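You operate a simulated robot arm through the tools that you are given. There is no shell and no other tool.

You run a simulated robot arm. Do the job below in one go: nothing can be reset, and whatever is moved stays where it is left.

Task
Squeeze the lemon half on the counter; pour its juice into the tumbler of water.
Fine: all on the counter under the window; leave the halves on the blue tray; fingers clear of the press; the squeezed half stays in the press; lever back up, steel cup back under the spout; spill nothing.

Only the result counts: the job must be done as asked and must still hold three seconds after the hand-in. Knocking over, shifting, dropping, spilling or breaking anything else fails it.

Robot
A 7-joint arm with a two-finger parallel gripper, fixed in place. Base frame: the origin is at the foot of the arm, x ahead of it, y to its left, z up; the work surface is at about z = 0.84. Readings come in m, rad, newtons and seconds.
With the tool pointing down near the work surface it reaches from about 0.24 to 0.68 m from the base axis. Its first joint turns from -1.152 to 1.152 rad. Payload 2.4 kg.
Tool frame: the origin (TCP) lies between the finger pads and is the grasp point; the fingertips stand 0.03 m ahead of it; z points along the fingers, y is the line along which they close. Largest opening 0.094 m; finger width 0.028, thickness 0.01; the body of the gripper, 0.05 by 0.096 m, starts 0.055 m behind the TCP.
Orientation is that of the tool frame in the base frame, as [roll, pitch, yaw] about the fixed x, y, z axes, in that order (R = Rz(yaw) Ry(pitch) Rx(roll)). With the fingers straight down and closing along the base's y, the tool's x points along the base's -x, its y along +y and its z along -z.

Tools
- The arm moves only by the tool move_arm. Its argument "moves" is a list that holds one entry, the list of rows, each a list of 7 numbers: the shift along the base's x, y, z in m, then the turn, a rotation vector about the base's x, y, z in rad, then the finger opening in m, from 0 to 0.094. In form: [[[x, y, z, wx, wy, wz, fingers], ...]]. A call has 1 to 20 rows; each row is the pose to reach, as a shift and turn from the pose commanded when the call began. A row lasts 0.2 s, in which the tool goes at most 0.05 m and 0.15 rad; a call with a longer step from one row to the next is refused whole, and so is a gripper value outside its range. A pose out of reach is approached as far as the arm can. The call stops where the force on the tool passes 70 N (or 10 N more than at its start, if that is more) or the arm is blocked; 0.2 s more then pass. Each finger travels about 0.153 m/s and halts on what it meets, pressing with about 29 N; the grip force reading is that of the motor and also rises with nothing between the fingers. The clock runs only during rows and for 0.2 s after the last one: add rows that repeat a pose to give the fingers time. It gives the time, the measured TCP pose, the force on the tool (base axes), the opening and the grip force at its end, in the units of the frame above (readings bear some noise), with the torque about the TCP (base axes, N m) and any sound that the robot's microphone picked up.
- Cameras (640 x 400 px; columns grow to the right, rows downward): "scene" is fixed at [0.0558, 0.4958, 1.4433]; the picture's right is [-0.51, -0.86, 0.00], its down [-0.50, 0.29, -0.81] and it looks along [0.70, -0.41, -0.58] (base axes); focal length 254 px, centre (320, 200). "wrist" rides on the gripper at [0.076, 0.014, -0.102] in the tool frame; the picture's right is [-0.18, 0.98, 0.00], its down [-0.75, -0.14, -0.64] and it looks along [-0.63, -0.12, 0.77] (tool axes); focal length 243 px, centre (320, 200). There is no depth. A picture from a camera that has moved, and an enlarged one, comes with that camera's place and axes in the base frame and with its lens.
- camera(camera): a new picture of that camera. It takes no simulated time.
- zoom(camera, box): a new picture of the part [left, top, right, bottom] of that camera's present view, enlarged. It takes no simulated time.
- sign_off(): hands the job in; it is judged then, once.

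Places have to be worked out from the pictures, the camera data and where the tool is seen. Open the gripper and draw the arm clear of the work before you hand the job in, unless the task says otherwise.

The tools are called after "Request:" by a JSON object that holds its "op" and its "data". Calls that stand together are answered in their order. move_arm: Moves the arm, as the interface text tells. Its arguments: {"type":"object","properties":{"moves":{"type":"array","items":{"type":"array","items":{"type":"array","items":{"type":"number"}}}}},"required":["moves"]} The other tools are called the same way: camera (camera) takes a picture; zoom (camera, box) takes an enlarged picture of a part of a camera's view; sign_off () hands the job in.

At the start:

```text
clock: 0.0
tool_pos: [0.3553, 0.1487, 1.2939]
orientation: [3.14, 0.001, 3.14]
ft_force: [0.4, -0.6, 0.2]
ft_torque: [0.0, -0.01, -0.01]
grip_width: 0.0942
grip_force: 0.1
```

scene: 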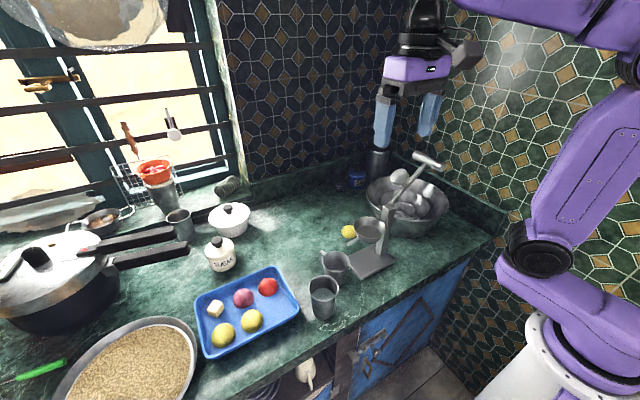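
wrist: 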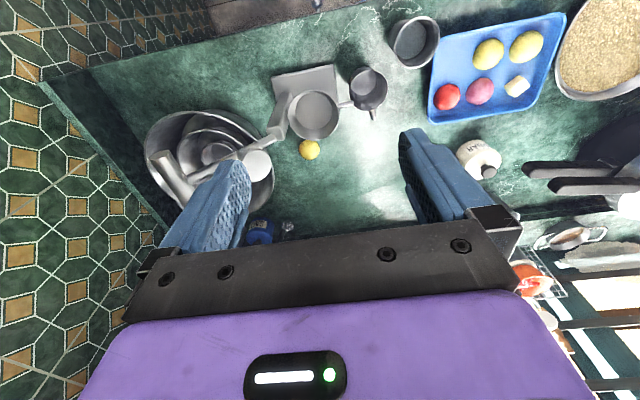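

I begin with closer looks at the press, the cups, the lemon and the tray before moving anything.

Request:
{"op": "zoom", "data": {"camera": "scene", "box": [290, 130, 470, 330]}}

Request:
{"op": "zoom", "data": {"camera": "wrist", "box": [240, 0, 460, 180]}}

Request:
{"op": "zoom", "data": {"camera": "scene", "box": [180, 180, 350, 370]}}

```text
2.00 times, centred on (380, 230) of scene
camera zoom: at [0.0558, 0.4958, 1.4433], right [-0.51, -0.86, 0.0], down [-0.5, 0.29, -0.81], along [0.7, -0.41, -0.58], focal length 508 px, centre (200, 140)
```

zoom: 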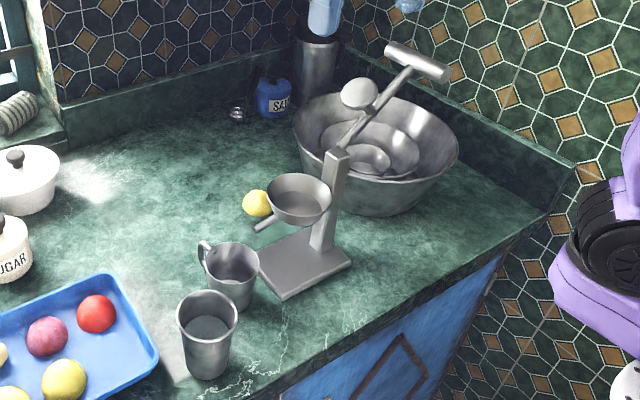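

```text
2.22 times, centred on (350, 90) of wrist
camera zoom: at [0.279, 0.1617, 1.396], right [0.18, 0.98, 0.0], down [0.75, -0.14, 0.64], along [0.63, -0.12, -0.77], focal length 539 px, centre (253, 444)
```

zoom: 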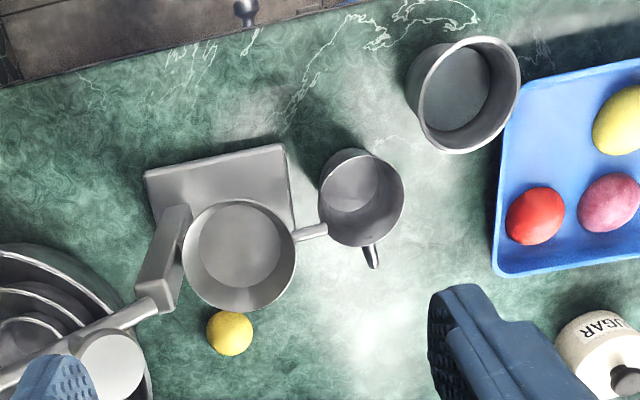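

```text
2.11 times, centred on (265, 275) of scene
camera zoom: at [0.0558, 0.4958, 1.4433], right [-0.51, -0.86, 0.0], down [-0.5, 0.29, -0.81], along [0.7, -0.41, -0.58], focal length 535 px, centre (436, 42)
```

zoom: 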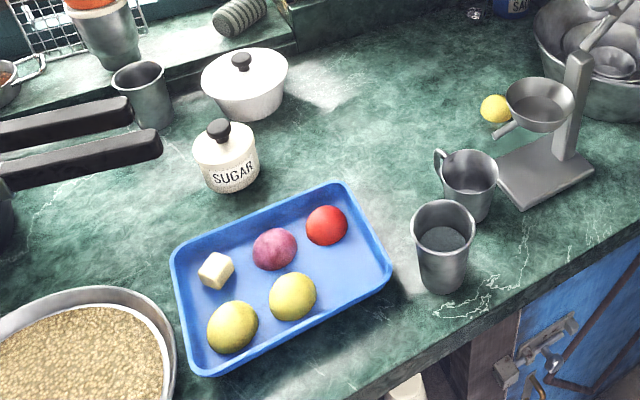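

The press's bowl looks to be near (0.43, 0.12, 0.97), the lemon half near (0.557, 0.087), the cup near (0.43, 0.23) and the tumbler near (0.37, 0.305). I shift the arm high and to the side for a second view, to triangulate the lever.

Request:
{"op": "move_arm", "data": {"moves": [[[-0.02, -0.035, 0.01, 0, 0, 0, 0.094], [-0.04, -0.07, 0.02, 0, 0, 0, 0.094], [-0.06, -0.105, 0.03, 0, 0, 0, 0.094], [-0.07, -0.14, 0.03, 0, 0, 0, 0.094]]]}}

Request:
{"op": "camera", "data": {"camera": "wrist"}}

Request:
{"op": "camera", "data": {"camera": "scene"}}

```text
clock: 1.0
tool_pos: [0.2858, 0.0047, 1.3249]
orientation: [-3.141, 0.0, -3.141]
ft_force: [-0.3, 0.3, 0.2]
ft_torque: [0.07, 0.0, 0.01]
grip_width: 0.0938
grip_force: 0.0
```

```text
taken
camera wrist: at [0.2099, 0.0193, 1.4269], right [0.18, 0.98, 0.0], down [0.75, -0.14, 0.64], along [0.63, -0.12, -0.77], focal length 243 px, centre (320, 200)
```

wrist: 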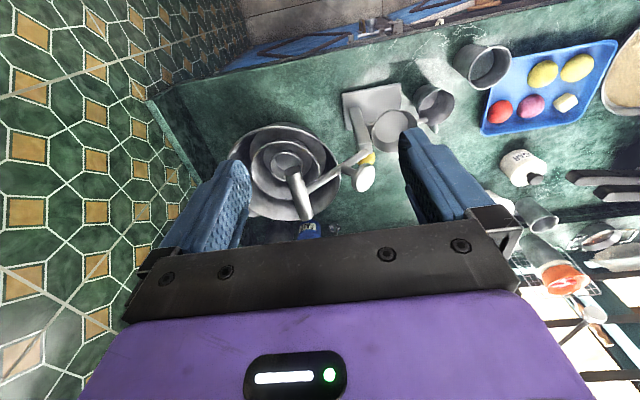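

```text
taken
```

scene: 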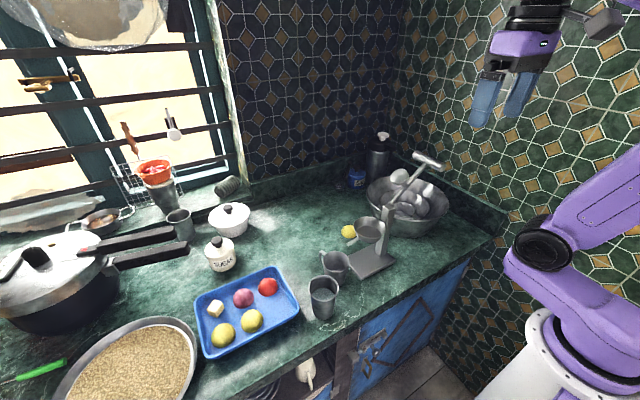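

I zoom in on the press from both viewpoints to triangulate the lever, ram and handle.

Request:
{"op": "zoom", "data": {"camera": "wrist", "box": [270, 60, 470, 230]}}

Request:
{"op": "zoom", "data": {"camera": "scene", "box": [310, 140, 450, 290]}}

```text
2.35 times, centred on (370, 145) of wrist
camera zoom: at [0.2099, 0.0193, 1.4269], right [0.18, 0.98, 0.0], down [0.75, -0.14, 0.64], along [0.63, -0.12, -0.77], focal length 571 px, centre (202, 329)
```

zoom: 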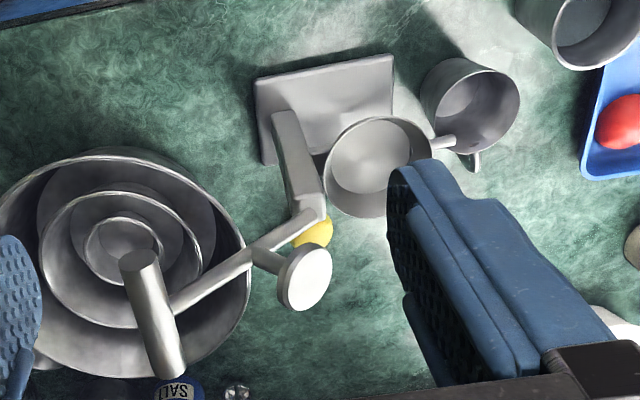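

```text
2.67 times, centred on (380, 215) of scene
camera zoom: at [0.0558, 0.4958, 1.4433], right [-0.51, -0.86, 0.0], down [-0.5, 0.29, -0.81], along [0.7, -0.41, -0.58], focal length 677 px, centre (160, 160)
```

zoom: 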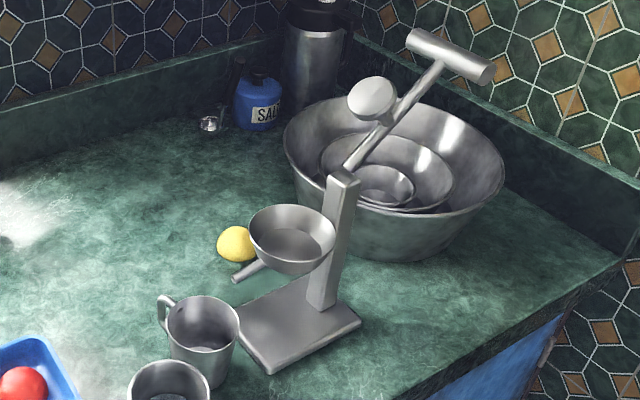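

The T-handle comes out at about (0.432, -0.056, 1.134), the hinge at (0.432, 0.060, 1.03), the ram at (0.43, 0.045, 1.12) and the bowl rim at (0.429, 0.123, 0.982). I zoom tighter on the spout, cup, lemon and tumbler before I go near them.

Request:
{"op": "zoom", "data": {"camera": "scene", "box": [300, 215, 380, 265]}}

Request:
{"op": "zoom", "data": {"camera": "scene", "box": [300, 245, 380, 325]}}

Request:
{"op": "zoom", "data": {"camera": "scene", "box": [370, 140, 450, 210]}}

```text
8.00 times, centred on (340, 240) of scene
camera zoom: at [0.0558, 0.4958, 1.4433], right [-0.51, -0.86, 0.0], down [-0.5, 0.29, -0.81], along [0.7, -0.41, -0.58], focal length 2032 px, centre (160, -120)
```

zoom: 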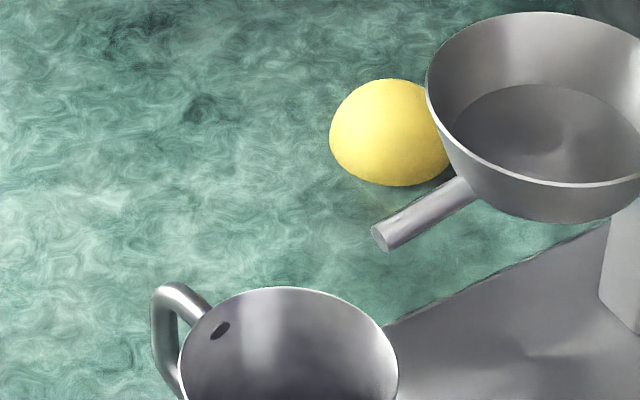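

```text
5.00 times, centred on (340, 285) of scene
camera zoom: at [0.0558, 0.4958, 1.4433], right [-0.51, -0.86, 0.0], down [-0.5, 0.29, -0.81], along [0.7, -0.41, -0.58], focal length 1270 px, centre (220, -225)
```

zoom: 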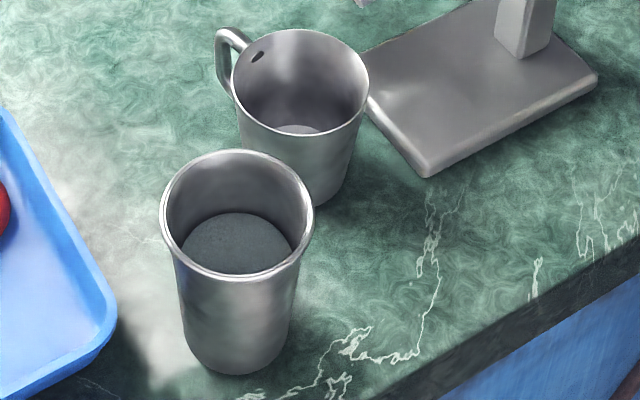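

```text
5.71 times, centred on (410, 175) of scene
camera zoom: at [0.0558, 0.4958, 1.4433], right [-0.51, -0.86, 0.0], down [-0.5, 0.29, -0.81], along [0.7, -0.41, -0.58], focal length 1451 px, centre (-194, 343)
```

zoom: 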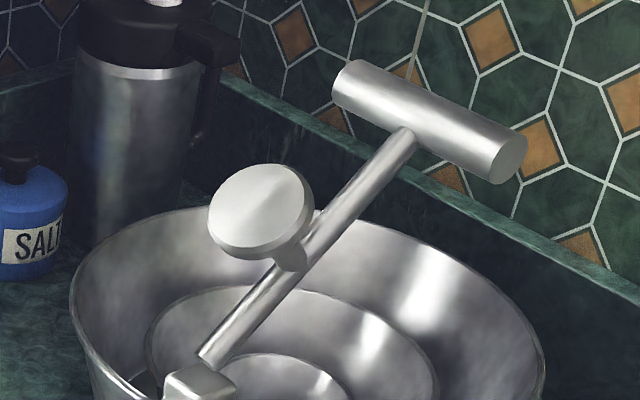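

The lemon half lies cut side down, the spout tip comes out near (0.428, 0.192, 0.958), and the cup already holds its place there. I go high over the lemon while turning the gripper by -90° about z, so that the fingers close along x and the camera side faces away from the press.

Request:
{"op": "move_arm", "data": {"moves": [[[0.0249, 0.0071, 0, 0, 0, -0.1428, 0.094], [0.0498, 0.0142, 0, 0, 0, -0.2856, 0.094], [0.0747, 0.0213, 0, 0, 0, -0.4284, 0.094], [0.0996, 0.0284, 0, 0, 0, -0.5712, 0.094], [0.1245, 0.0355, 0, 0, 0, -0.714, 0.094], [0.1494, 0.0426, 0, 0, 0, -0.8568, 0.094], [0.1743, 0.0497, -0.01, 0, 0, -0.9996, 0.094], [0.1992, 0.0568, -0.02, 0, 0, -1.1424, 0.094], [0.2241, 0.0639, -0.04, 0, 0, -1.2852, 0.094], [0.249, 0.071, -0.06, 0, 0, -1.428, 0.094], [0.274, 0.078, -0.08, 0, 0, -1.5708, 0.094], [0.274, 0.078, -0.08, 0, 0, -1.5708, 0.094]]]}}

Request:
{"op": "camera", "data": {"camera": "wrist"}}

Request:
{"op": "camera", "data": {"camera": "scene"}}

```text
clock: 3.6
tool_pos: [0.5593, 0.0861, 1.2434]
orientation: [-3.141, -0.001, 1.567]
ft_force: [0.4, -0.3, -0.5]
ft_torque: [0.02, 0.01, 0.02]
grip_width: 0.0941
grip_force: 0.1
```

```text
taken
camera wrist: at [0.5745, 0.1616, 1.3448], right [0.98, -0.19, 0.0], down [-0.14, -0.75, 0.64], along [-0.12, -0.63, -0.77], focal length 243 px, centre (320, 200)
```

wrist: 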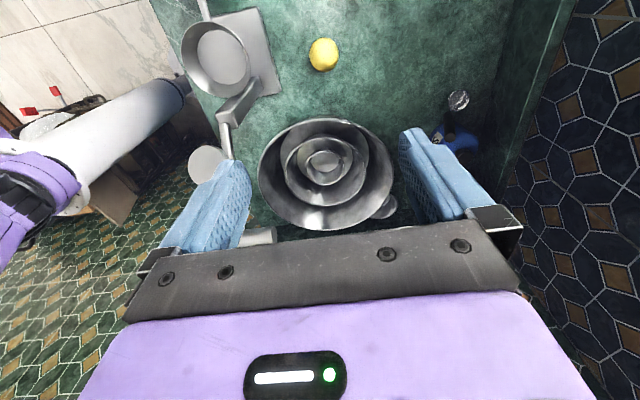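

```text
taken
```

scene: 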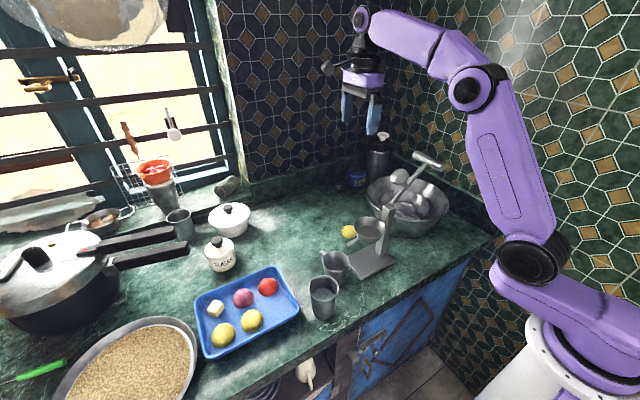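

The lemon half is at about (0.562, 0.085) from three views. I come down above it with the fingers open to z ≈ 0.93 and check again.

Request:
{"op": "move_arm", "data": {"moves": [[[0.001, -0.001, -0.048, 0, 0, 0, 0.094], [0.002, -0.0015, -0.096, 0, 0, 0, 0.094], [0.0027, -0.0017, -0.144, 0, 0, 0, 0.094], [0.0027, -0.0017, -0.19, 0, 0, 0, 0.094], [0.0027, -0.0017, -0.235, 0, 0, 0, 0.094], [0.0027, -0.0017, -0.275, 0, 0, 0, 0.094], [0.0027, -0.0017, -0.3, 0, 0, 0, 0.094], [0.0027, -0.0017, -0.314, 0, 0, 0, 0.094], [0.0027, -0.0017, -0.314, 0, 0, 0, 0.094]]]}}

Request:
{"op": "camera", "data": {"camera": "wrist"}}

Request:
{"op": "zoom", "data": {"camera": "scene", "box": [300, 130, 450, 270]}}

```text
clock: 5.6
tool_pos: [0.5594, 0.0858, 0.931]
orientation: [3.141, 0.0, 1.572]
ft_force: [0.9, 0.2, 0.2]
ft_torque: [-0.01, 0.02, 0.03]
grip_width: 0.0942
grip_force: 0.1
```

```text
taken
camera wrist: at [0.5742, 0.1633, 1.0328], right [0.98, -0.18, 0.0], down [-0.14, -0.75, 0.64], along [-0.12, -0.63, -0.77], focal length 243 px, centre (320, 200)
```

wrist: 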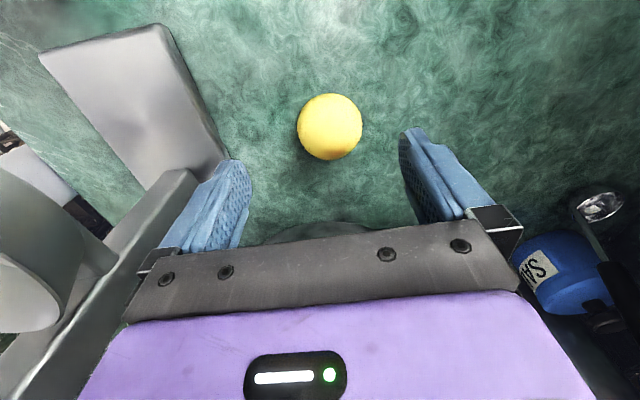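

```text
2.86 times, centred on (375, 200) of scene
camera zoom: at [0.0558, 0.4958, 1.4433], right [-0.51, -0.86, 0.0], down [-0.5, 0.29, -0.81], along [0.7, -0.41, -0.58], focal length 726 px, centre (163, 200)
```

zoom: 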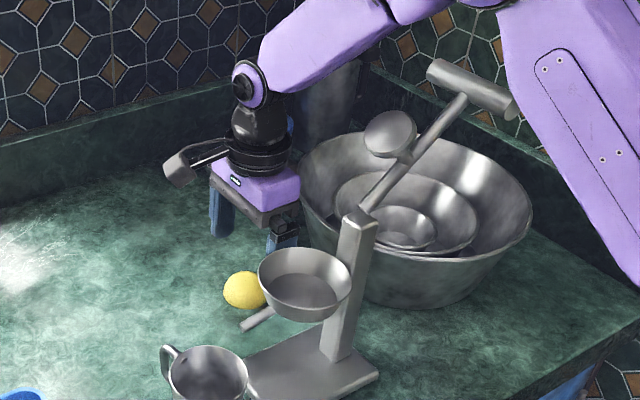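

The lemon half sits between the fingers, at about (0.565, 0.087). I lower until the fingertips are just above the counter.

Request:
{"op": "move_arm", "data": {"moves": [[[0.002, 0.002, -0.02, 0, 0, 0, 0.094], [0.003, 0.002, -0.038, 0, 0, 0, 0.094], [0.003, 0.002, -0.05, 0, 0, 0, 0.094], [0.003, 0.002, -0.055, 0, 0, 0, 0.094], [0.003, 0.002, -0.055, 0, 0, 0, 0.094]]]}}

Request:
{"op": "camera", "data": {"camera": "wrist"}}

Request:
{"op": "zoom", "data": {"camera": "scene", "box": [300, 180, 400, 260]}}

```text
clock: 6.8
tool_pos: [0.5637, 0.087, 0.8752]
orientation: [-3.142, -0.001, 1.572]
ft_force: [0.3, 0.8, -0.3]
ft_torque: [0.0, 0.0, 0.05]
grip_width: 0.094
grip_force: 0.0
```

```text
taken
camera wrist: at [0.5791, 0.1633, 0.9769], right [0.98, -0.18, 0.0], down [-0.14, -0.75, 0.64], along [-0.12, -0.63, -0.77], focal length 243 px, centre (320, 200)
```

wrist: 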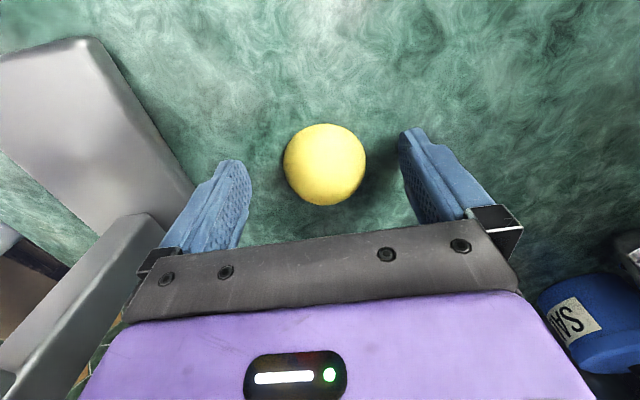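

```text
5.00 times, centred on (350, 220) of scene
camera zoom: at [0.0558, 0.4958, 1.4433], right [-0.51, -0.86, 0.0], down [-0.5, 0.29, -0.81], along [0.7, -0.41, -0.58], focal length 1270 px, centre (170, 100)
```

zoom: 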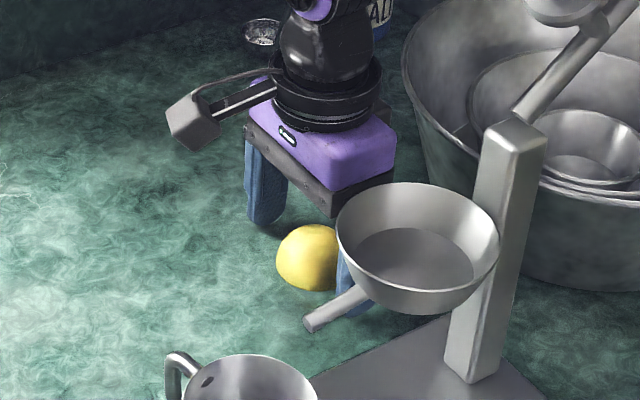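

Fingertips stand about 5 mm above the counter, and the lemon is between the pads with its centre near (0.567, 0.084). I nudge to centre on it and close.

Request:
{"op": "move_arm", "data": {"moves": [[[0.002, -0.003, -0.001, 0, 0, 0, 0.094], [0.002, -0.003, -0.001, 0, 0, 0, 0.06], [0.002, -0.003, -0.001, 0, 0, 0, 0.04], [0.002, -0.003, -0.001, 0, 0, 0, 0.04], [0.002, -0.003, -0.001, 0, 0, 0, 0.04]]]}}

Request:
{"op": "camera", "data": {"camera": "wrist"}}

```text
clock: 8.0
tool_pos: [0.566, 0.0842, 0.8743]
orientation: [3.141, -0.001, 1.57]
ft_force: [-0.1, -0.9, 0.7]
ft_torque: [0.0, -0.03, -0.01]
grip_width: 0.0503
grip_force: 28.9
```

```text
taken
camera wrist: at [0.5807, 0.1603, 0.9761], right [0.98, -0.18, 0.0], down [-0.14, -0.75, 0.64], along [-0.12, -0.63, -0.77], focal length 243 px, centre (320, 200)
```

wrist: 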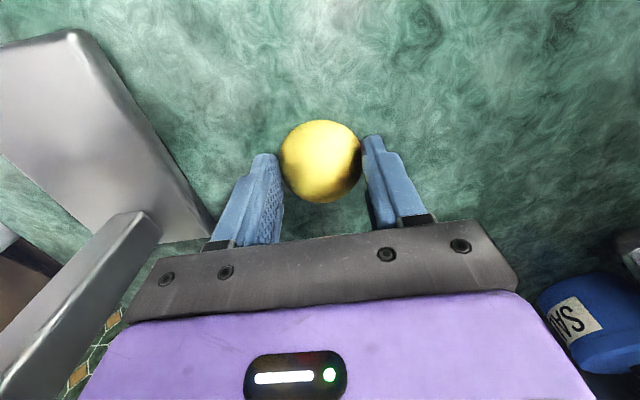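

The grip holds the half at 50 mm width with 29 N. I lift it straight up, then check that it is held before carrying it to the bowl.

Request:
{"op": "move_arm", "data": {"moves": [[[0, 0, 0.03, 0, 0, 0, 0.04], [0, 0, 0.07, 0, 0, 0, 0.04], [0, 0, 0.115, 0, 0, 0, 0.04], [0, 0, 0.16, 0, 0, 0, 0.04], [0, 0, 0.205, 0, 0, 0, 0.04], [0, 0, 0.226, 0, 0, 0, 0.04], [-0.03, 0.012, 0.226, 0, 0, 0, 0.04], [-0.06, 0.024, 0.226, 0, 0, 0, 0.04], [-0.06, 0.024, 0.226, 0, 0, 0, 0.04]]]}}

Request:
{"op": "camera", "data": {"camera": "wrist"}}

Request:
{"op": "camera", "data": {"camera": "scene"}}

```text
clock: 10.0
tool_pos: [0.5058, 0.1047, 1.1012]
orientation: [-3.14, 0.001, 1.572]
ft_force: [-0.1, 0.9, 0.1]
ft_torque: [0.02, -0.02, 0.03]
grip_width: 0.0401
grip_force: 0.0
```

```text
taken
camera wrist: at [0.5202, 0.1819, 1.2024], right [0.98, -0.18, 0.0], down [-0.14, -0.75, 0.64], along [-0.12, -0.63, -0.77], focal length 243 px, centre (320, 200)
```

wrist: 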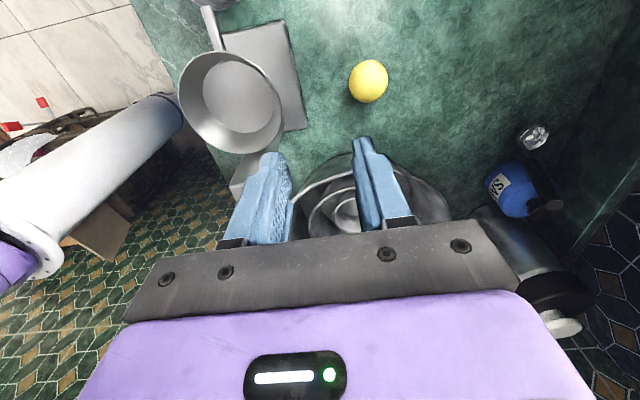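

```text
taken
```

scene: 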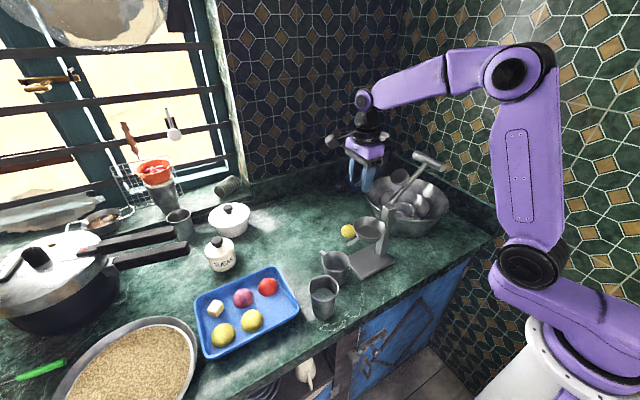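

The dome slid out of the fingers; it is still standing at (0.566, 0.085), cut side down, so I need a lower grip nearer the cut edge. I reopen, return above it and go down close to the counter.

Request:
{"op": "move_arm", "data": {"moves": [[[0.03, -0.012, 0, 0, 0, 0, 0.094], [0.0595, -0.0235, 0, 0, 0, 0, 0.094], [0.0595, -0.0235, -0.045, 0, 0, 0, 0.094], [0.0595, -0.0235, -0.09, 0, 0, 0, 0.094], [0.0595, -0.0235, -0.135, 0, 0, 0, 0.094], [0.0595, -0.0235, -0.175, 0, 0, 0, 0.094], [0.0595, -0.0235, -0.205, 0, 0, 0, 0.094], [0.0595, -0.0235, -0.22, 0, 0, 0, 0.094], [0.0595, -0.0235, -0.225, 0, 0, 0, 0.094], [0.0595, -0.0235, -0.225, 0, 0, 0, 0.094]]]}}

Request:
{"op": "camera", "data": {"camera": "wrist"}}

Request:
{"op": "zoom", "data": {"camera": "scene", "box": [325, 190, 385, 250]}}

```text
clock: 12.2
tool_pos: [0.5663, 0.0827, 0.8745]
orientation: [-3.141, 0.0, 1.573]
ft_force: [-0.3, -0.2, -0.4]
ft_torque: [-0.01, -0.03, -0.01]
grip_width: 0.0939
grip_force: 0.1
```

```text
taken
camera wrist: at [0.5806, 0.1581, 0.9775], right [0.98, -0.18, 0.0], down [-0.14, -0.75, 0.64], along [-0.12, -0.63, -0.77], focal length 243 px, centre (320, 200)
```

wrist: 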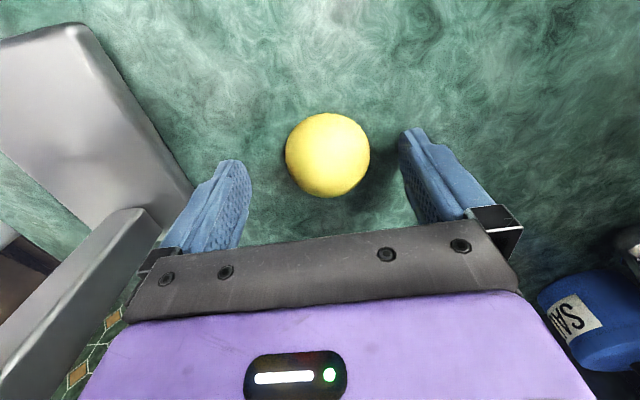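

```text
6.67 times, centred on (355, 220) of scene
camera zoom: at [0.0558, 0.4958, 1.4433], right [-0.51, -0.86, 0.0], down [-0.5, 0.29, -0.81], along [0.7, -0.41, -0.58], focal length 1693 px, centre (87, 67)
```

zoom: 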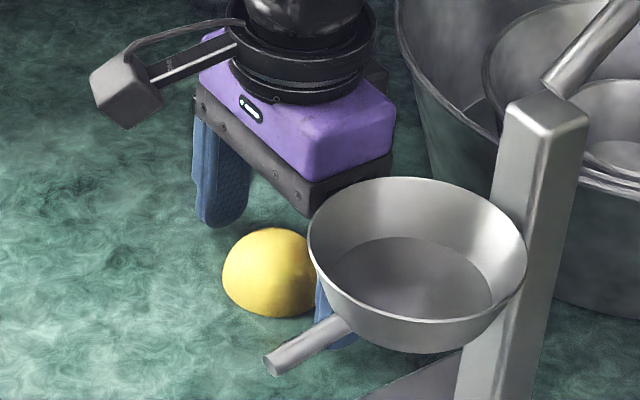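

The lemon is about 4 mm to +x of the finger centre. I centre on it and lower another 4–5 mm until the tips are all but on the counter, then close.

Request:
{"op": "move_arm", "data": {"moves": [[[0.004, 0.001, -0.002, 0, 0, 0, 0.094], [0.004, 0.001, -0.004, 0, 0, 0, 0.094], [0.004, 0.001, -0.0045, 0, 0, 0, 0.094], [0.004, 0.001, -0.0045, 0, 0, 0, 0.094]]]}}

```text
clock: 13.2
tool_pos: [0.5687, 0.0843, 0.8699]
orientation: [-3.14, 0.0, 1.572]
ft_force: [-0.3, -1.0, 0.0]
ft_torque: [0.0, -0.02, 0.01]
grip_width: 0.0938
grip_force: 0.0
```

No contact force yet at z = 0.870. I feel down in 1 mm steps to find the counter.

Request:
{"op": "move_arm", "data": {"moves": [[[0, 0, -0.001, 0, 0, 0, 0.094], [0, 0, -0.0015, 0, 0, 0, 0.094], [0, 0, -0.002, 0, 0, 0, 0.094]]]}}

```text
clock: 14.0
tool_pos: [0.5704, 0.0839, 0.8695]
orientation: [3.141, 0.0, 1.571]
ft_force: [-7.8, -3.4, 35.5]
ft_torque: [-0.09, 2.04, 0.12]
grip_width: 0.094
grip_force: 0.0
```

Contact with the counter is at TCP z ≈ 0.8693. I back off 1.5 mm so the tips are barely clear, then close on the half.

Request:
{"op": "move_arm", "data": {"moves": [[[0, 0, 0.0015, 0, 0, 0, 0.094], [0, 0, 0.0016, 0, 0, 0, 0.094], [0, 0, 0.0016, 0, 0, 0, 0.07], [0, 0, 0.0016, 0, 0, 0, 0.056], [0, 0, 0.0016, 0, 0, 0, 0.048], [0, 0, 0.0016, 0, 0, 0, 0.044], [0, 0, 0.0016, 0, 0, 0, 0.044]]]}}

Request:
{"op": "camera", "data": {"camera": "wrist"}}

```text
clock: 15.6
tool_pos: [0.5687, 0.0847, 0.8699]
orientation: [3.141, 0.001, 1.572]
ft_force: [-3.3, 3.4, 13.3]
ft_torque: [-0.01, 0.08, 0.04]
grip_width: 0.0523
grip_force: 29.1
```

```text
taken
camera wrist: at [0.5839, 0.1615, 0.9718], right [0.98, -0.18, 0.0], down [-0.14, -0.75, 0.64], along [-0.12, -0.63, -0.77], focal length 243 px, centre (320, 200)
```

wrist: 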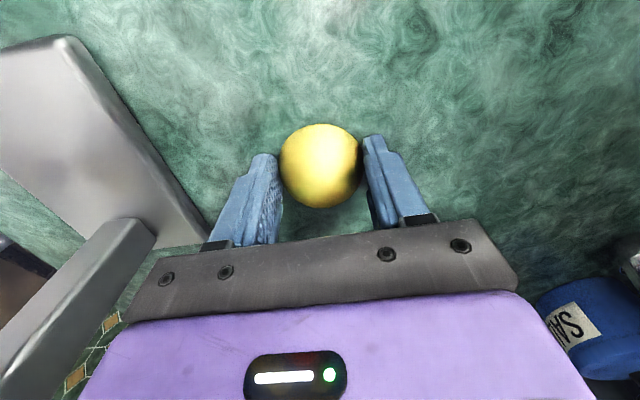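

Width is now 52 mm, nearer the widest part. I lift slowly by 2 cm and check that it comes along.

Request:
{"op": "move_arm", "data": {"moves": [[[0, 0, 0.001, 0, 0, 0, 0.044], [0, 0, 0.003, 0, 0, 0, 0.044], [0, 0, 0.006, 0, 0, 0, 0.044], [0, 0, 0.01, 0, 0, 0, 0.044], [0, 0, 0.015, 0, 0, 0, 0.044], [0, 0, 0.02, 0, 0, 0, 0.044]]]}}

Request:
{"op": "camera", "data": {"camera": "wrist"}}

Request:
{"op": "zoom", "data": {"camera": "scene", "box": [325, 190, 385, 250]}}

```text
clock: 17.0
tool_pos: [0.5691, 0.0857, 0.891]
orientation: [-3.141, 0.001, 1.572]
ft_force: [0.2, -0.9, -0.3]
ft_torque: [-0.01, -0.01, -0.01]
grip_width: 0.052
grip_force: 29.5
```

```text
taken
camera wrist: at [0.5843, 0.1619, 0.9928], right [0.98, -0.18, 0.0], down [-0.14, -0.75, 0.64], along [-0.12, -0.63, -0.77], focal length 243 px, centre (320, 200)
```

wrist: 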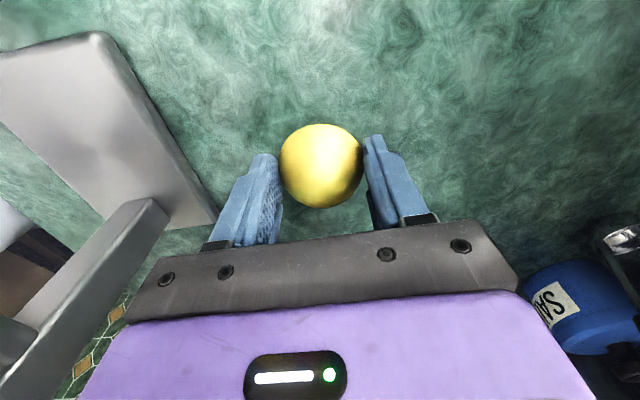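

```text
6.67 times, centred on (355, 220) of scene
camera zoom: at [0.0558, 0.4958, 1.4433], right [-0.51, -0.86, 0.0], down [-0.5, 0.29, -0.81], along [0.7, -0.41, -0.58], focal length 1693 px, centre (87, 67)
```

zoom: 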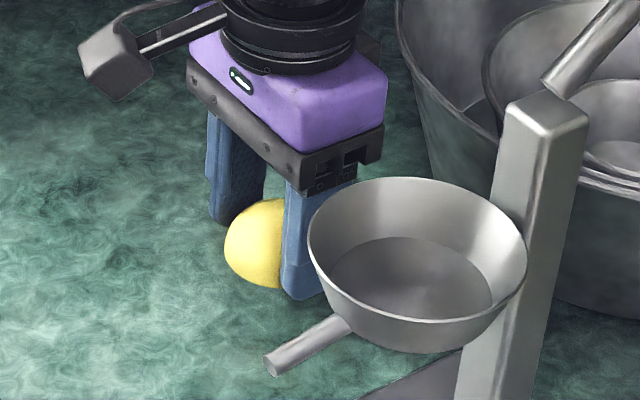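

The half is held and off the counter. I raise it to z ≈ 1.10 gently, and then move part of the way to the bowl and look.

Request:
{"op": "move_arm", "data": {"moves": [[[0, 0, 0.015, 0, 0, 0, 0.044], [0, 0, 0.04, 0, 0, 0, 0.044], [0, 0, 0.07, 0, 0, 0, 0.044], [0, 0, 0.1, 0, 0, 0, 0.044], [0, 0, 0.13, 0, 0, 0, 0.044], [0, 0, 0.16, 0, 0, 0, 0.044], [0, 0, 0.185, 0, 0, 0, 0.044], [0, 0, 0.2, 0, 0, 0, 0.044], [0, 0, 0.205, 0, 0, 0, 0.044]]]}}

Request:
{"op": "camera", "data": {"camera": "wrist"}}

Request:
{"op": "camera", "data": {"camera": "scene"}}

```text
clock: 19.0
tool_pos: [0.5695, 0.0845, 1.0951]
orientation: [3.141, 0.0, 1.569]
ft_force: [0.9, -0.5, 0.2]
ft_torque: [-0.04, 0.0, 0.0]
grip_width: 0.0518
grip_force: 29.0
```

```text
taken
camera wrist: at [0.5838, 0.1616, 1.1979], right [0.98, -0.18, 0.0], down [-0.14, -0.75, 0.64], along [-0.12, -0.63, -0.77], focal length 243 px, centre (320, 200)
```

wrist: 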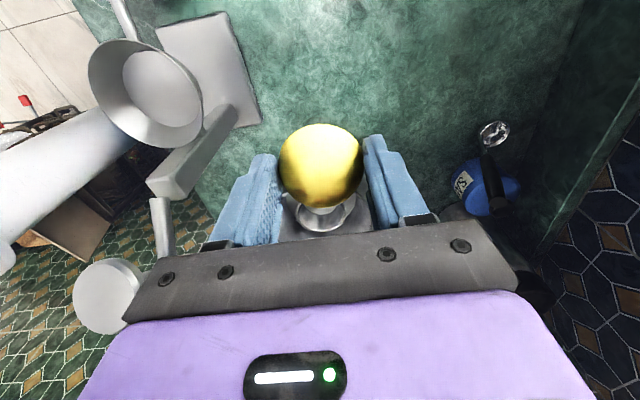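

```text
taken
```

scene: 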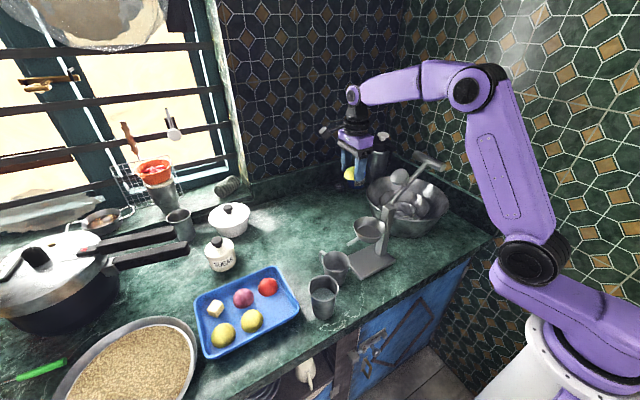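

Still held, at 52 mm. I carry it over the bowl (about 0.429, 0.124), keeping y ahead of x to stay away from the ram and post, and stop above it for a check.

Request:
{"op": "move_arm", "data": {"moves": [[[0, 0.02, 0, 0, 0, 0, 0.044], [-0.02, 0.0385, 0, 0, 0, 0, 0.044], [-0.05, 0.0385, 0, 0, 0, 0, 0.044], [-0.085, 0.0385, 0, 0, 0, 0, 0.044], [-0.115, 0.0385, 0, 0, 0, 0, 0.044], [-0.135, 0.0385, -0.01, 0, 0, 0, 0.044], [-0.141, 0.0385, -0.025, 0, 0, 0, 0.044], [-0.141, 0.0385, -0.035, 0, 0, 0, 0.044], [-0.141, 0.0385, -0.035, 0, 0, 0, 0.044]]]}}

Request:
{"op": "camera", "data": {"camera": "wrist"}}

Request:
{"op": "zoom", "data": {"camera": "scene", "box": [320, 140, 440, 270]}}

```text
clock: 21.0
tool_pos: [0.4292, 0.1232, 1.0599]
orientation: [3.141, -0.001, 1.571]
ft_force: [0.4, 0.0, -0.3]
ft_torque: [-0.01, 0.02, 0.02]
grip_width: 0.0518
grip_force: 28.9
```

```text
taken
camera wrist: at [0.4442, 0.1993, 1.1618], right [0.98, -0.18, 0.0], down [-0.14, -0.75, 0.64], along [-0.12, -0.63, -0.77], focal length 243 px, centre (320, 200)
```

wrist: 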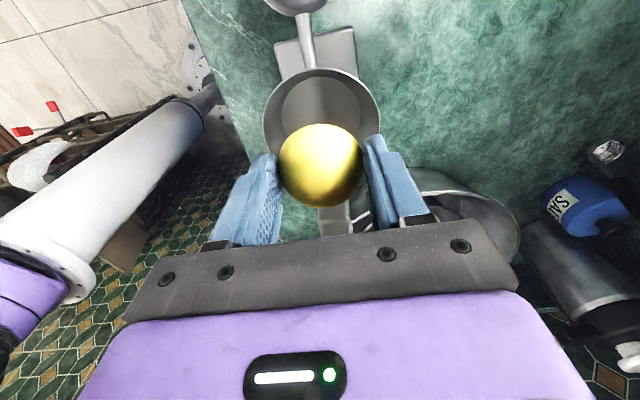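

```text
3.08 times, centred on (380, 205) of scene
camera zoom: at [0.0558, 0.4958, 1.4433], right [-0.51, -0.86, 0.0], down [-0.5, 0.29, -0.81], along [0.7, -0.41, -0.58], focal length 781 px, centre (135, 185)
```

zoom: 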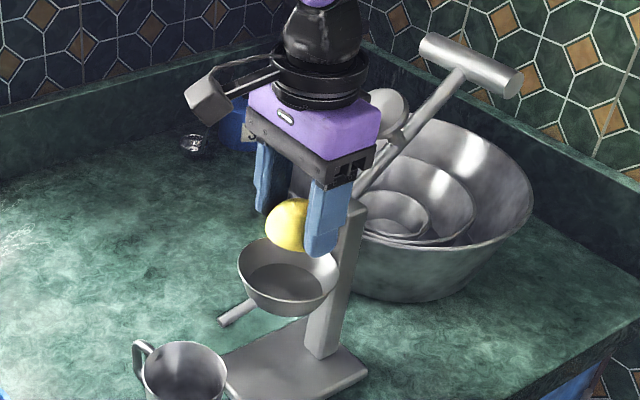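

The half hangs within 3 mm of the bowl's centre (about 0.431, 0.122). I lower until the fingertips are level with the rim, watching the force.

Request:
{"op": "move_arm", "data": {"moves": [[[0.002, -0.001, -0.015, 0, 0, 0, 0.044], [0.002, -0.001, -0.03, 0, 0, 0, 0.044], [0.002, -0.001, -0.04, 0, 0, 0, 0.044], [0.002, -0.001, -0.045, 0, 0, 0, 0.044], [0.002, -0.001, -0.045, 0, 0, 0, 0.044]]]}}

Request:
{"op": "zoom", "data": {"camera": "scene", "box": [330, 170, 420, 260]}}

Request:
{"op": "camera", "data": {"camera": "wrist"}}

```text
clock: 22.2
tool_pos: [0.4302, 0.1222, 1.0179]
orientation: [3.135, -0.002, 1.573]
ft_force: [-14.4, -0.5, 55.4]
ft_torque: [-0.55, -0.69, -0.12]
grip_width: 0.0516
grip_force: 29.0
```

```text
4.44 times, centred on (375, 215) of scene
camera zoom: at [0.0546, 0.4956, 1.4435], right [-0.51, -0.86, 0.0], down [-0.5, 0.29, -0.81], along [0.7, -0.41, -0.58], focal length 1129 px, centre (76, 133)
```

zoom: 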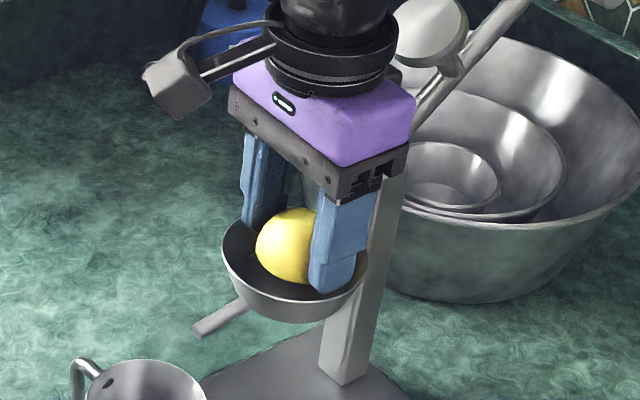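

```text
taken
camera wrist: at [0.4445, 0.1976, 1.1192], right [0.98, -0.18, 0.01], down [-0.14, -0.75, 0.64], along [-0.11, -0.63, -0.77], focal length 243 px, centre (320, 200)
```

wrist: 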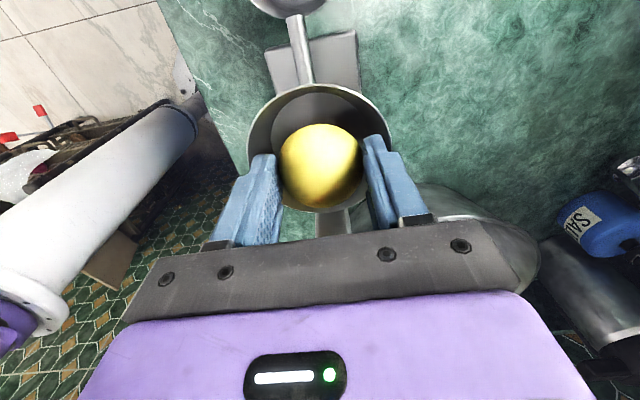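

The fingertips are pressing on the bowl's sloping wall (55 N), so the rim is a bit higher than I judged. I back up 10 mm to unload it, then look.

Request:
{"op": "move_arm", "data": {"moves": [[[0, 0, 0.005, 0, 0, 0, 0.044], [0, 0, 0.01, 0, 0, 0, 0.044], [0, 0, 0.01, 0, 0, 0, 0.044]]]}}

Request:
{"op": "zoom", "data": {"camera": "scene", "box": [330, 170, 420, 260]}}

Request:
{"op": "camera", "data": {"camera": "wrist"}}

```text
clock: 23.0
tool_pos: [0.4304, 0.1209, 1.0241]
orientation: [-3.139, -0.002, 1.571]
ft_force: [-0.6, -0.3, -0.6]
ft_torque: [0.0, -0.01, 0.0]
grip_width: 0.0519
grip_force: 28.9
```

```text
4.44 times, centred on (375, 215) of scene
camera zoom: at [0.0558, 0.4958, 1.4433], right [-0.51, -0.86, 0.0], down [-0.5, 0.29, -0.81], along [0.7, -0.41, -0.58], focal length 1129 px, centre (76, 133)
```

zoom: 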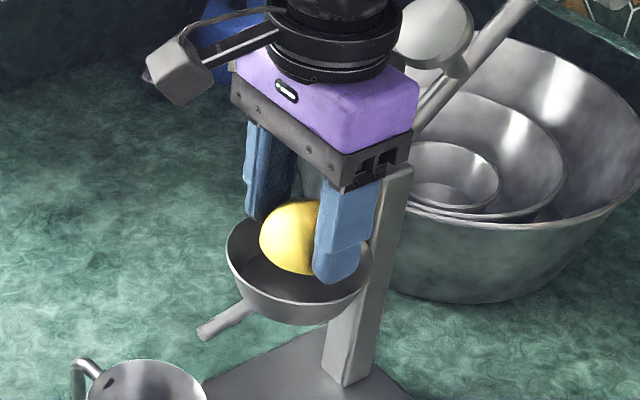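

```text
taken
camera wrist: at [0.4453, 0.1974, 1.1267], right [0.98, -0.18, 0.0], down [-0.14, -0.75, 0.64], along [-0.12, -0.63, -0.77], focal length 243 px, centre (320, 200)
```

wrist: 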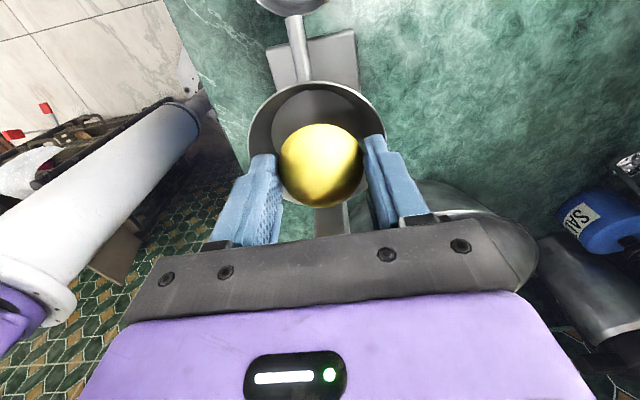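

No load now, and the half is centred over the bowl, about 2 cm above its floor. I open the fingers a little to let it drop in, then rise.

Request:
{"op": "move_arm", "data": {"moves": [[[0, 0, 0, 0, 0, 0, 0.062], [0, 0, 0, 0, 0, 0, 0.062], [0, 0, 0.01, 0, 0, 0, 0.062], [0, 0, 0.03, 0, 0, 0, 0.066], [0, 0, 0.06, 0, 0, 0, 0.07], [0, 0, 0.09, 0, 0, 0, 0.07]]]}}

Request:
{"op": "camera", "data": {"camera": "wrist"}}

Request:
{"op": "zoom", "data": {"camera": "scene", "box": [330, 170, 420, 260]}}

```text
clock: 24.4
tool_pos: [0.4297, 0.1205, 1.1149]
orientation: [-3.141, 0.0, 1.57]
ft_force: [0.3, 0.5, 0.2]
ft_torque: [-0.02, 0.02, 0.06]
grip_width: 0.0701
grip_force: 0.0
```

```text
taken
camera wrist: at [0.4459, 0.1953, 1.2165], right [0.98, -0.18, 0.0], down [-0.14, -0.75, 0.64], along [-0.12, -0.63, -0.77], focal length 243 px, centre (320, 200)
```

wrist: 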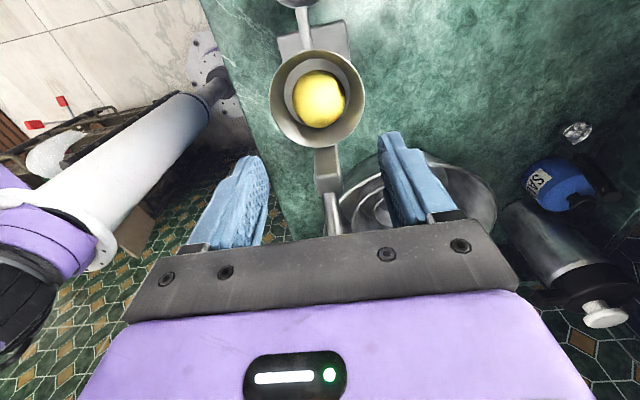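

```text
4.44 times, centred on (375, 215) of scene
camera zoom: at [0.0558, 0.4958, 1.4433], right [-0.51, -0.86, 0.0], down [-0.5, 0.29, -0.81], along [0.7, -0.41, -0.58], focal length 1129 px, centre (76, 133)
```

zoom: 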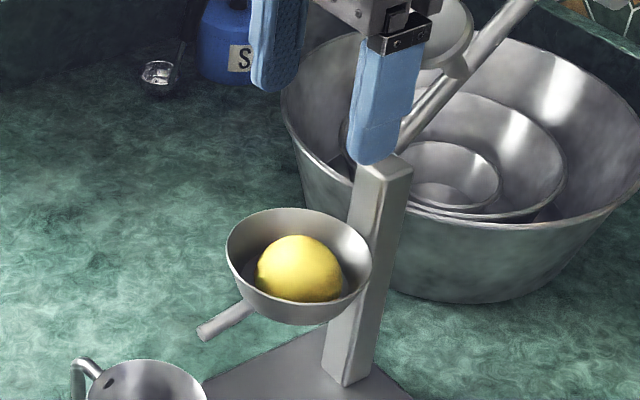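

The half lies dome up, cut face down, in the middle of the bowl. Before pressing, I shift the camera over the cup for a plumb view of the spout tip against the cup's mouth.

Request:
{"op": "move_arm", "data": {"moves": [[[0, 0.03, 0.02, 0, 0, 0, 0.07], [0, 0.06, 0.03, 0, 0, 0, 0.07], [0, 0.06, 0.03, 0, 0, 0, 0.07]]]}}

Request:
{"op": "camera", "data": {"camera": "wrist"}}

Request:
{"op": "zoom", "data": {"camera": "wrist", "box": [250, 0, 410, 110]}}

```text
clock: 25.2
tool_pos: [0.4296, 0.1787, 1.1445]
orientation: [3.141, 0.001, 1.571]
ft_force: [0.5, 0.5, -0.4]
ft_torque: [0.03, -0.06, 0.0]
grip_width: 0.0703
grip_force: 0.1
```

```text
taken
camera wrist: at [0.4444, 0.2552, 1.2464], right [0.98, -0.18, 0.0], down [-0.14, -0.75, 0.64], along [-0.12, -0.63, -0.77], focal length 243 px, centre (320, 200)
```

wrist: 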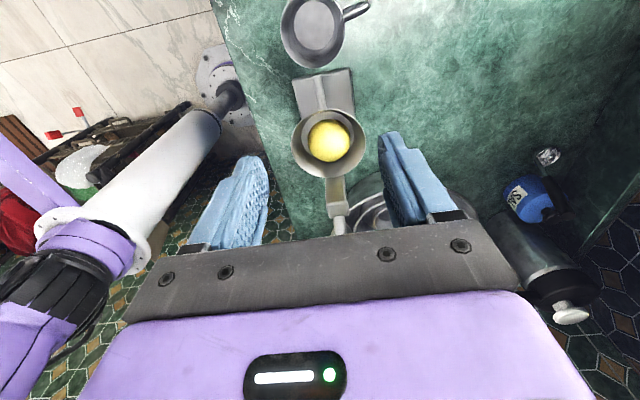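

```text
3.64 times, centred on (330, 55) of wrist
camera zoom: at [0.4444, 0.2552, 1.2464], right [0.98, -0.18, 0.0], down [-0.14, -0.75, 0.64], along [-0.12, -0.63, -0.77], focal length 882 px, centre (284, 727)
```

zoom: 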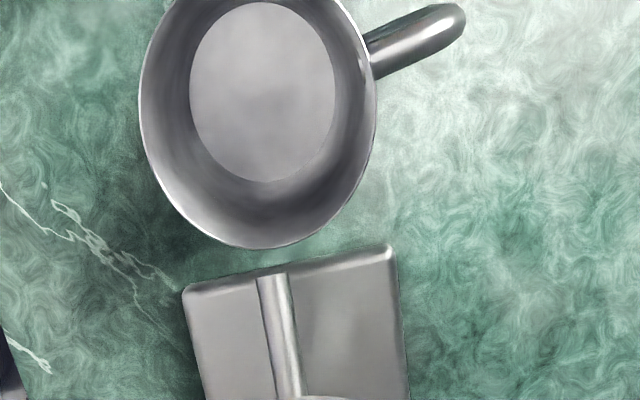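

From nearly overhead, the spout tip (y ≈ 0.192) is right above the cup's rim edge (y ≈ 0.191; cup centre ≈ (0.431, 0.228), radius ≈ 0.037), so a straight drip could miss. While the cup is empty I grasp it diagonally, clear of handle, spout and tumbler, to slide it about 12 mm closer.

Request:
{"op": "move_arm", "data": {"moves": [[[0, 0.01, 0, 0, 0, 0.131, 0.08], [0.0005, 0.02, 0, 0, 0, 0.262, 0.094], [0.001, 0.03, 0, 0, 0, 0.393, 0.094], [0.001, 0.04, -0.01, 0, 0, 0.524, 0.094], [0.0015, 0.0495, -0.03, 0, 0, 0.655, 0.094], [0.0015, 0.0495, -0.06, 0, 0, 0.785, 0.094], [0.0015, 0.0495, -0.09, 0, 0, 0.785, 0.094], [0.0015, 0.0495, -0.11, 0, 0, 0.785, 0.094], [0.0015, 0.0495, -0.11, 0, 0, 0.785, 0.094]]]}}

Request:
{"op": "camera", "data": {"camera": "wrist"}}

Request:
{"op": "zoom", "data": {"camera": "scene", "box": [280, 170, 420, 320]}}

```text
clock: 27.2
tool_pos: [0.4345, 0.2327, 1.037]
orientation: [3.141, 0.001, 2.355]
ft_force: [0.6, -0.5, -0.1]
ft_torque: [0.01, -0.01, -0.04]
grip_width: 0.094
grip_force: 0.0
```

```text
taken
camera wrist: at [0.3908, 0.2965, 1.1389], right [0.83, 0.56, 0.0], down [0.43, -0.63, 0.64], along [0.36, -0.53, -0.77], focal length 243 px, centre (320, 200)
```

wrist: 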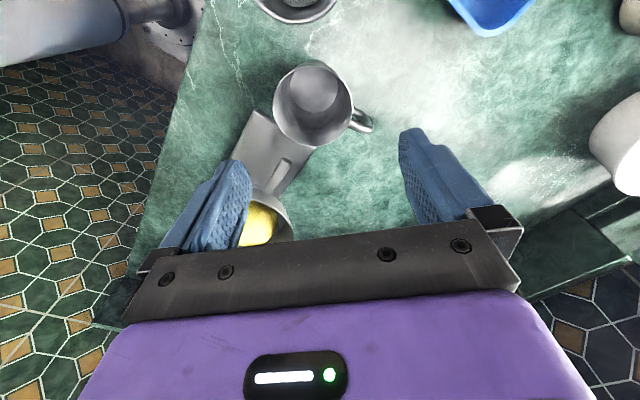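

```text
2.67 times, centred on (350, 245) of scene
camera zoom: at [0.0558, 0.4958, 1.4433], right [-0.51, -0.86, 0.0], down [-0.5, 0.29, -0.81], along [0.7, -0.41, -0.58], focal length 677 px, centre (240, 80)
```

zoom: 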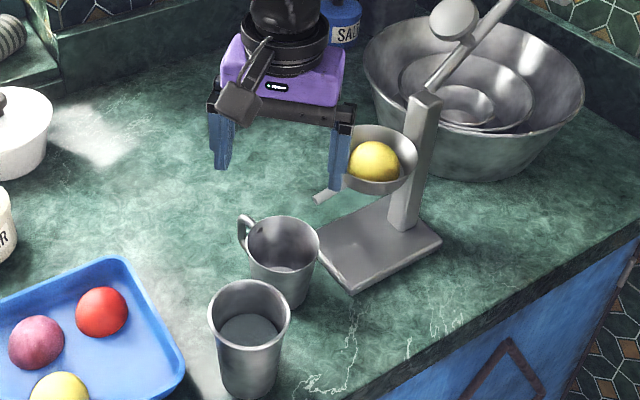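

The cup's rim centre from this view is about (0.428, 0.230), with the handle and spout outside both fingers' paths. I correct by a few mm and go down to just above the rim to check again.

Request:
{"op": "move_arm", "data": {"moves": [[[-0.002, -0.002, -0.03, 0, 0, 0, 0.094], [-0.004, -0.0035, -0.06, 0, 0, 0, 0.094], [-0.004, -0.0035, -0.08, 0, 0, 0, 0.094], [-0.004, -0.0035, -0.085, 0, 0, 0, 0.094], [-0.004, -0.0035, -0.085, 0, 0, 0, 0.094]]]}}

Request:
{"op": "camera", "data": {"camera": "wrist"}}

Request:
{"op": "zoom", "data": {"camera": "scene", "box": [290, 210, 390, 310]}}

```text
clock: 28.4
tool_pos: [0.4285, 0.2285, 0.951]
orientation: [3.141, -0.001, 2.355]
ft_force: [-0.7, -0.2, -0.2]
ft_torque: [0.01, -0.01, 0.01]
grip_width: 0.0939
grip_force: 0.0
```

```text
taken
camera wrist: at [0.3849, 0.292, 1.0524], right [0.83, 0.56, 0.0], down [0.43, -0.63, 0.64], along [0.36, -0.53, -0.77], focal length 243 px, centre (320, 200)
```

wrist: 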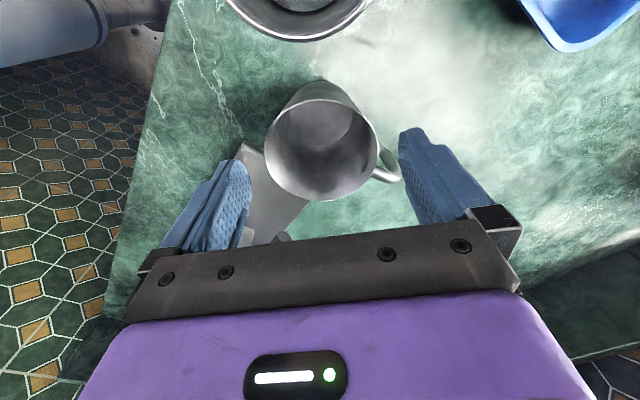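

```text
4.00 times, centred on (340, 260) of scene
camera zoom: at [0.0558, 0.4958, 1.4433], right [-0.51, -0.86, 0.0], down [-0.5, 0.29, -0.81], along [0.7, -0.41, -0.58], focal length 1016 px, centre (240, -40)
```

zoom: 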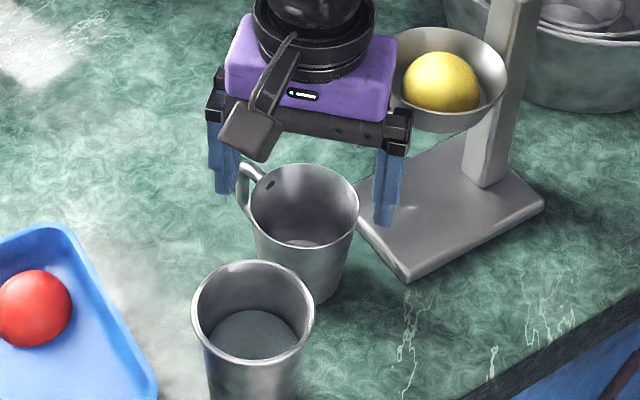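

The right finger would pass close to the handle, so I turn another 7° and shift 5 mm away from it. Then I lower to z ≈ 0.922, where the gripper body is still above the spout.

Request:
{"op": "move_arm", "data": {"moves": [[[-0.002, 0.0015, 0, 0, 0, 0.06, 0.094], [-0.004, 0.003, 0, 0, 0, 0.12, 0.094], [-0.004, 0.003, -0.01, 0, 0, 0.12, 0.094], [-0.004, 0.003, -0.02, 0, 0, 0.12, 0.094], [-0.004, 0.003, -0.028, 0, 0, 0.12, 0.094], [-0.004, 0.003, -0.028, 0, 0, 0.12, 0.094]]]}}

Request:
{"op": "camera", "data": {"camera": "wrist"}}

Request:
{"op": "zoom", "data": {"camera": "scene", "box": [290, 210, 390, 310]}}

```text
clock: 29.8
tool_pos: [0.4243, 0.2314, 0.9233]
orientation: [3.142, 0.001, 2.478]
ft_force: [-0.3, 0.2, 0.5]
ft_torque: [0.0, 0.02, 0.01]
grip_width: 0.0937
grip_force: 0.0
```

```text
taken
camera wrist: at [0.3745, 0.2888, 1.0244], right [0.75, 0.66, 0.0], down [0.51, -0.58, 0.64], along [0.42, -0.48, -0.77], focal length 243 px, centre (320, 200)
```

wrist: 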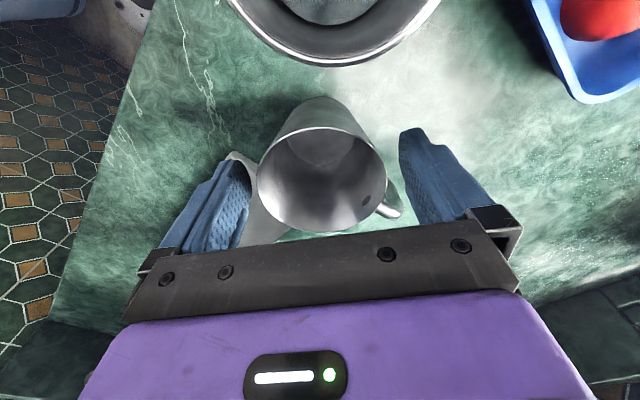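

```text
4.00 times, centred on (340, 260) of scene
camera zoom: at [0.0558, 0.4958, 1.4433], right [-0.51, -0.86, 0.0], down [-0.5, 0.29, -0.81], along [0.7, -0.41, -0.58], focal length 1016 px, centre (240, -40)
```

zoom: 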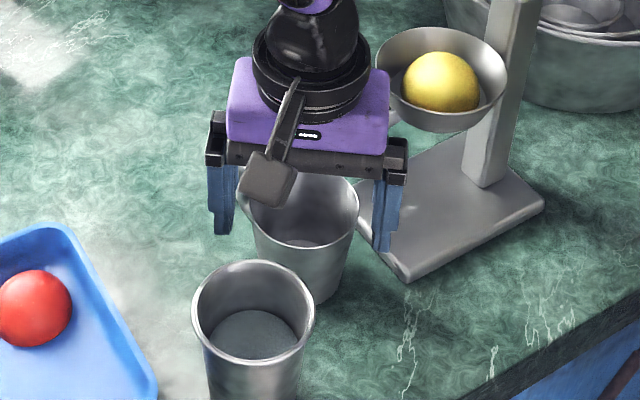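

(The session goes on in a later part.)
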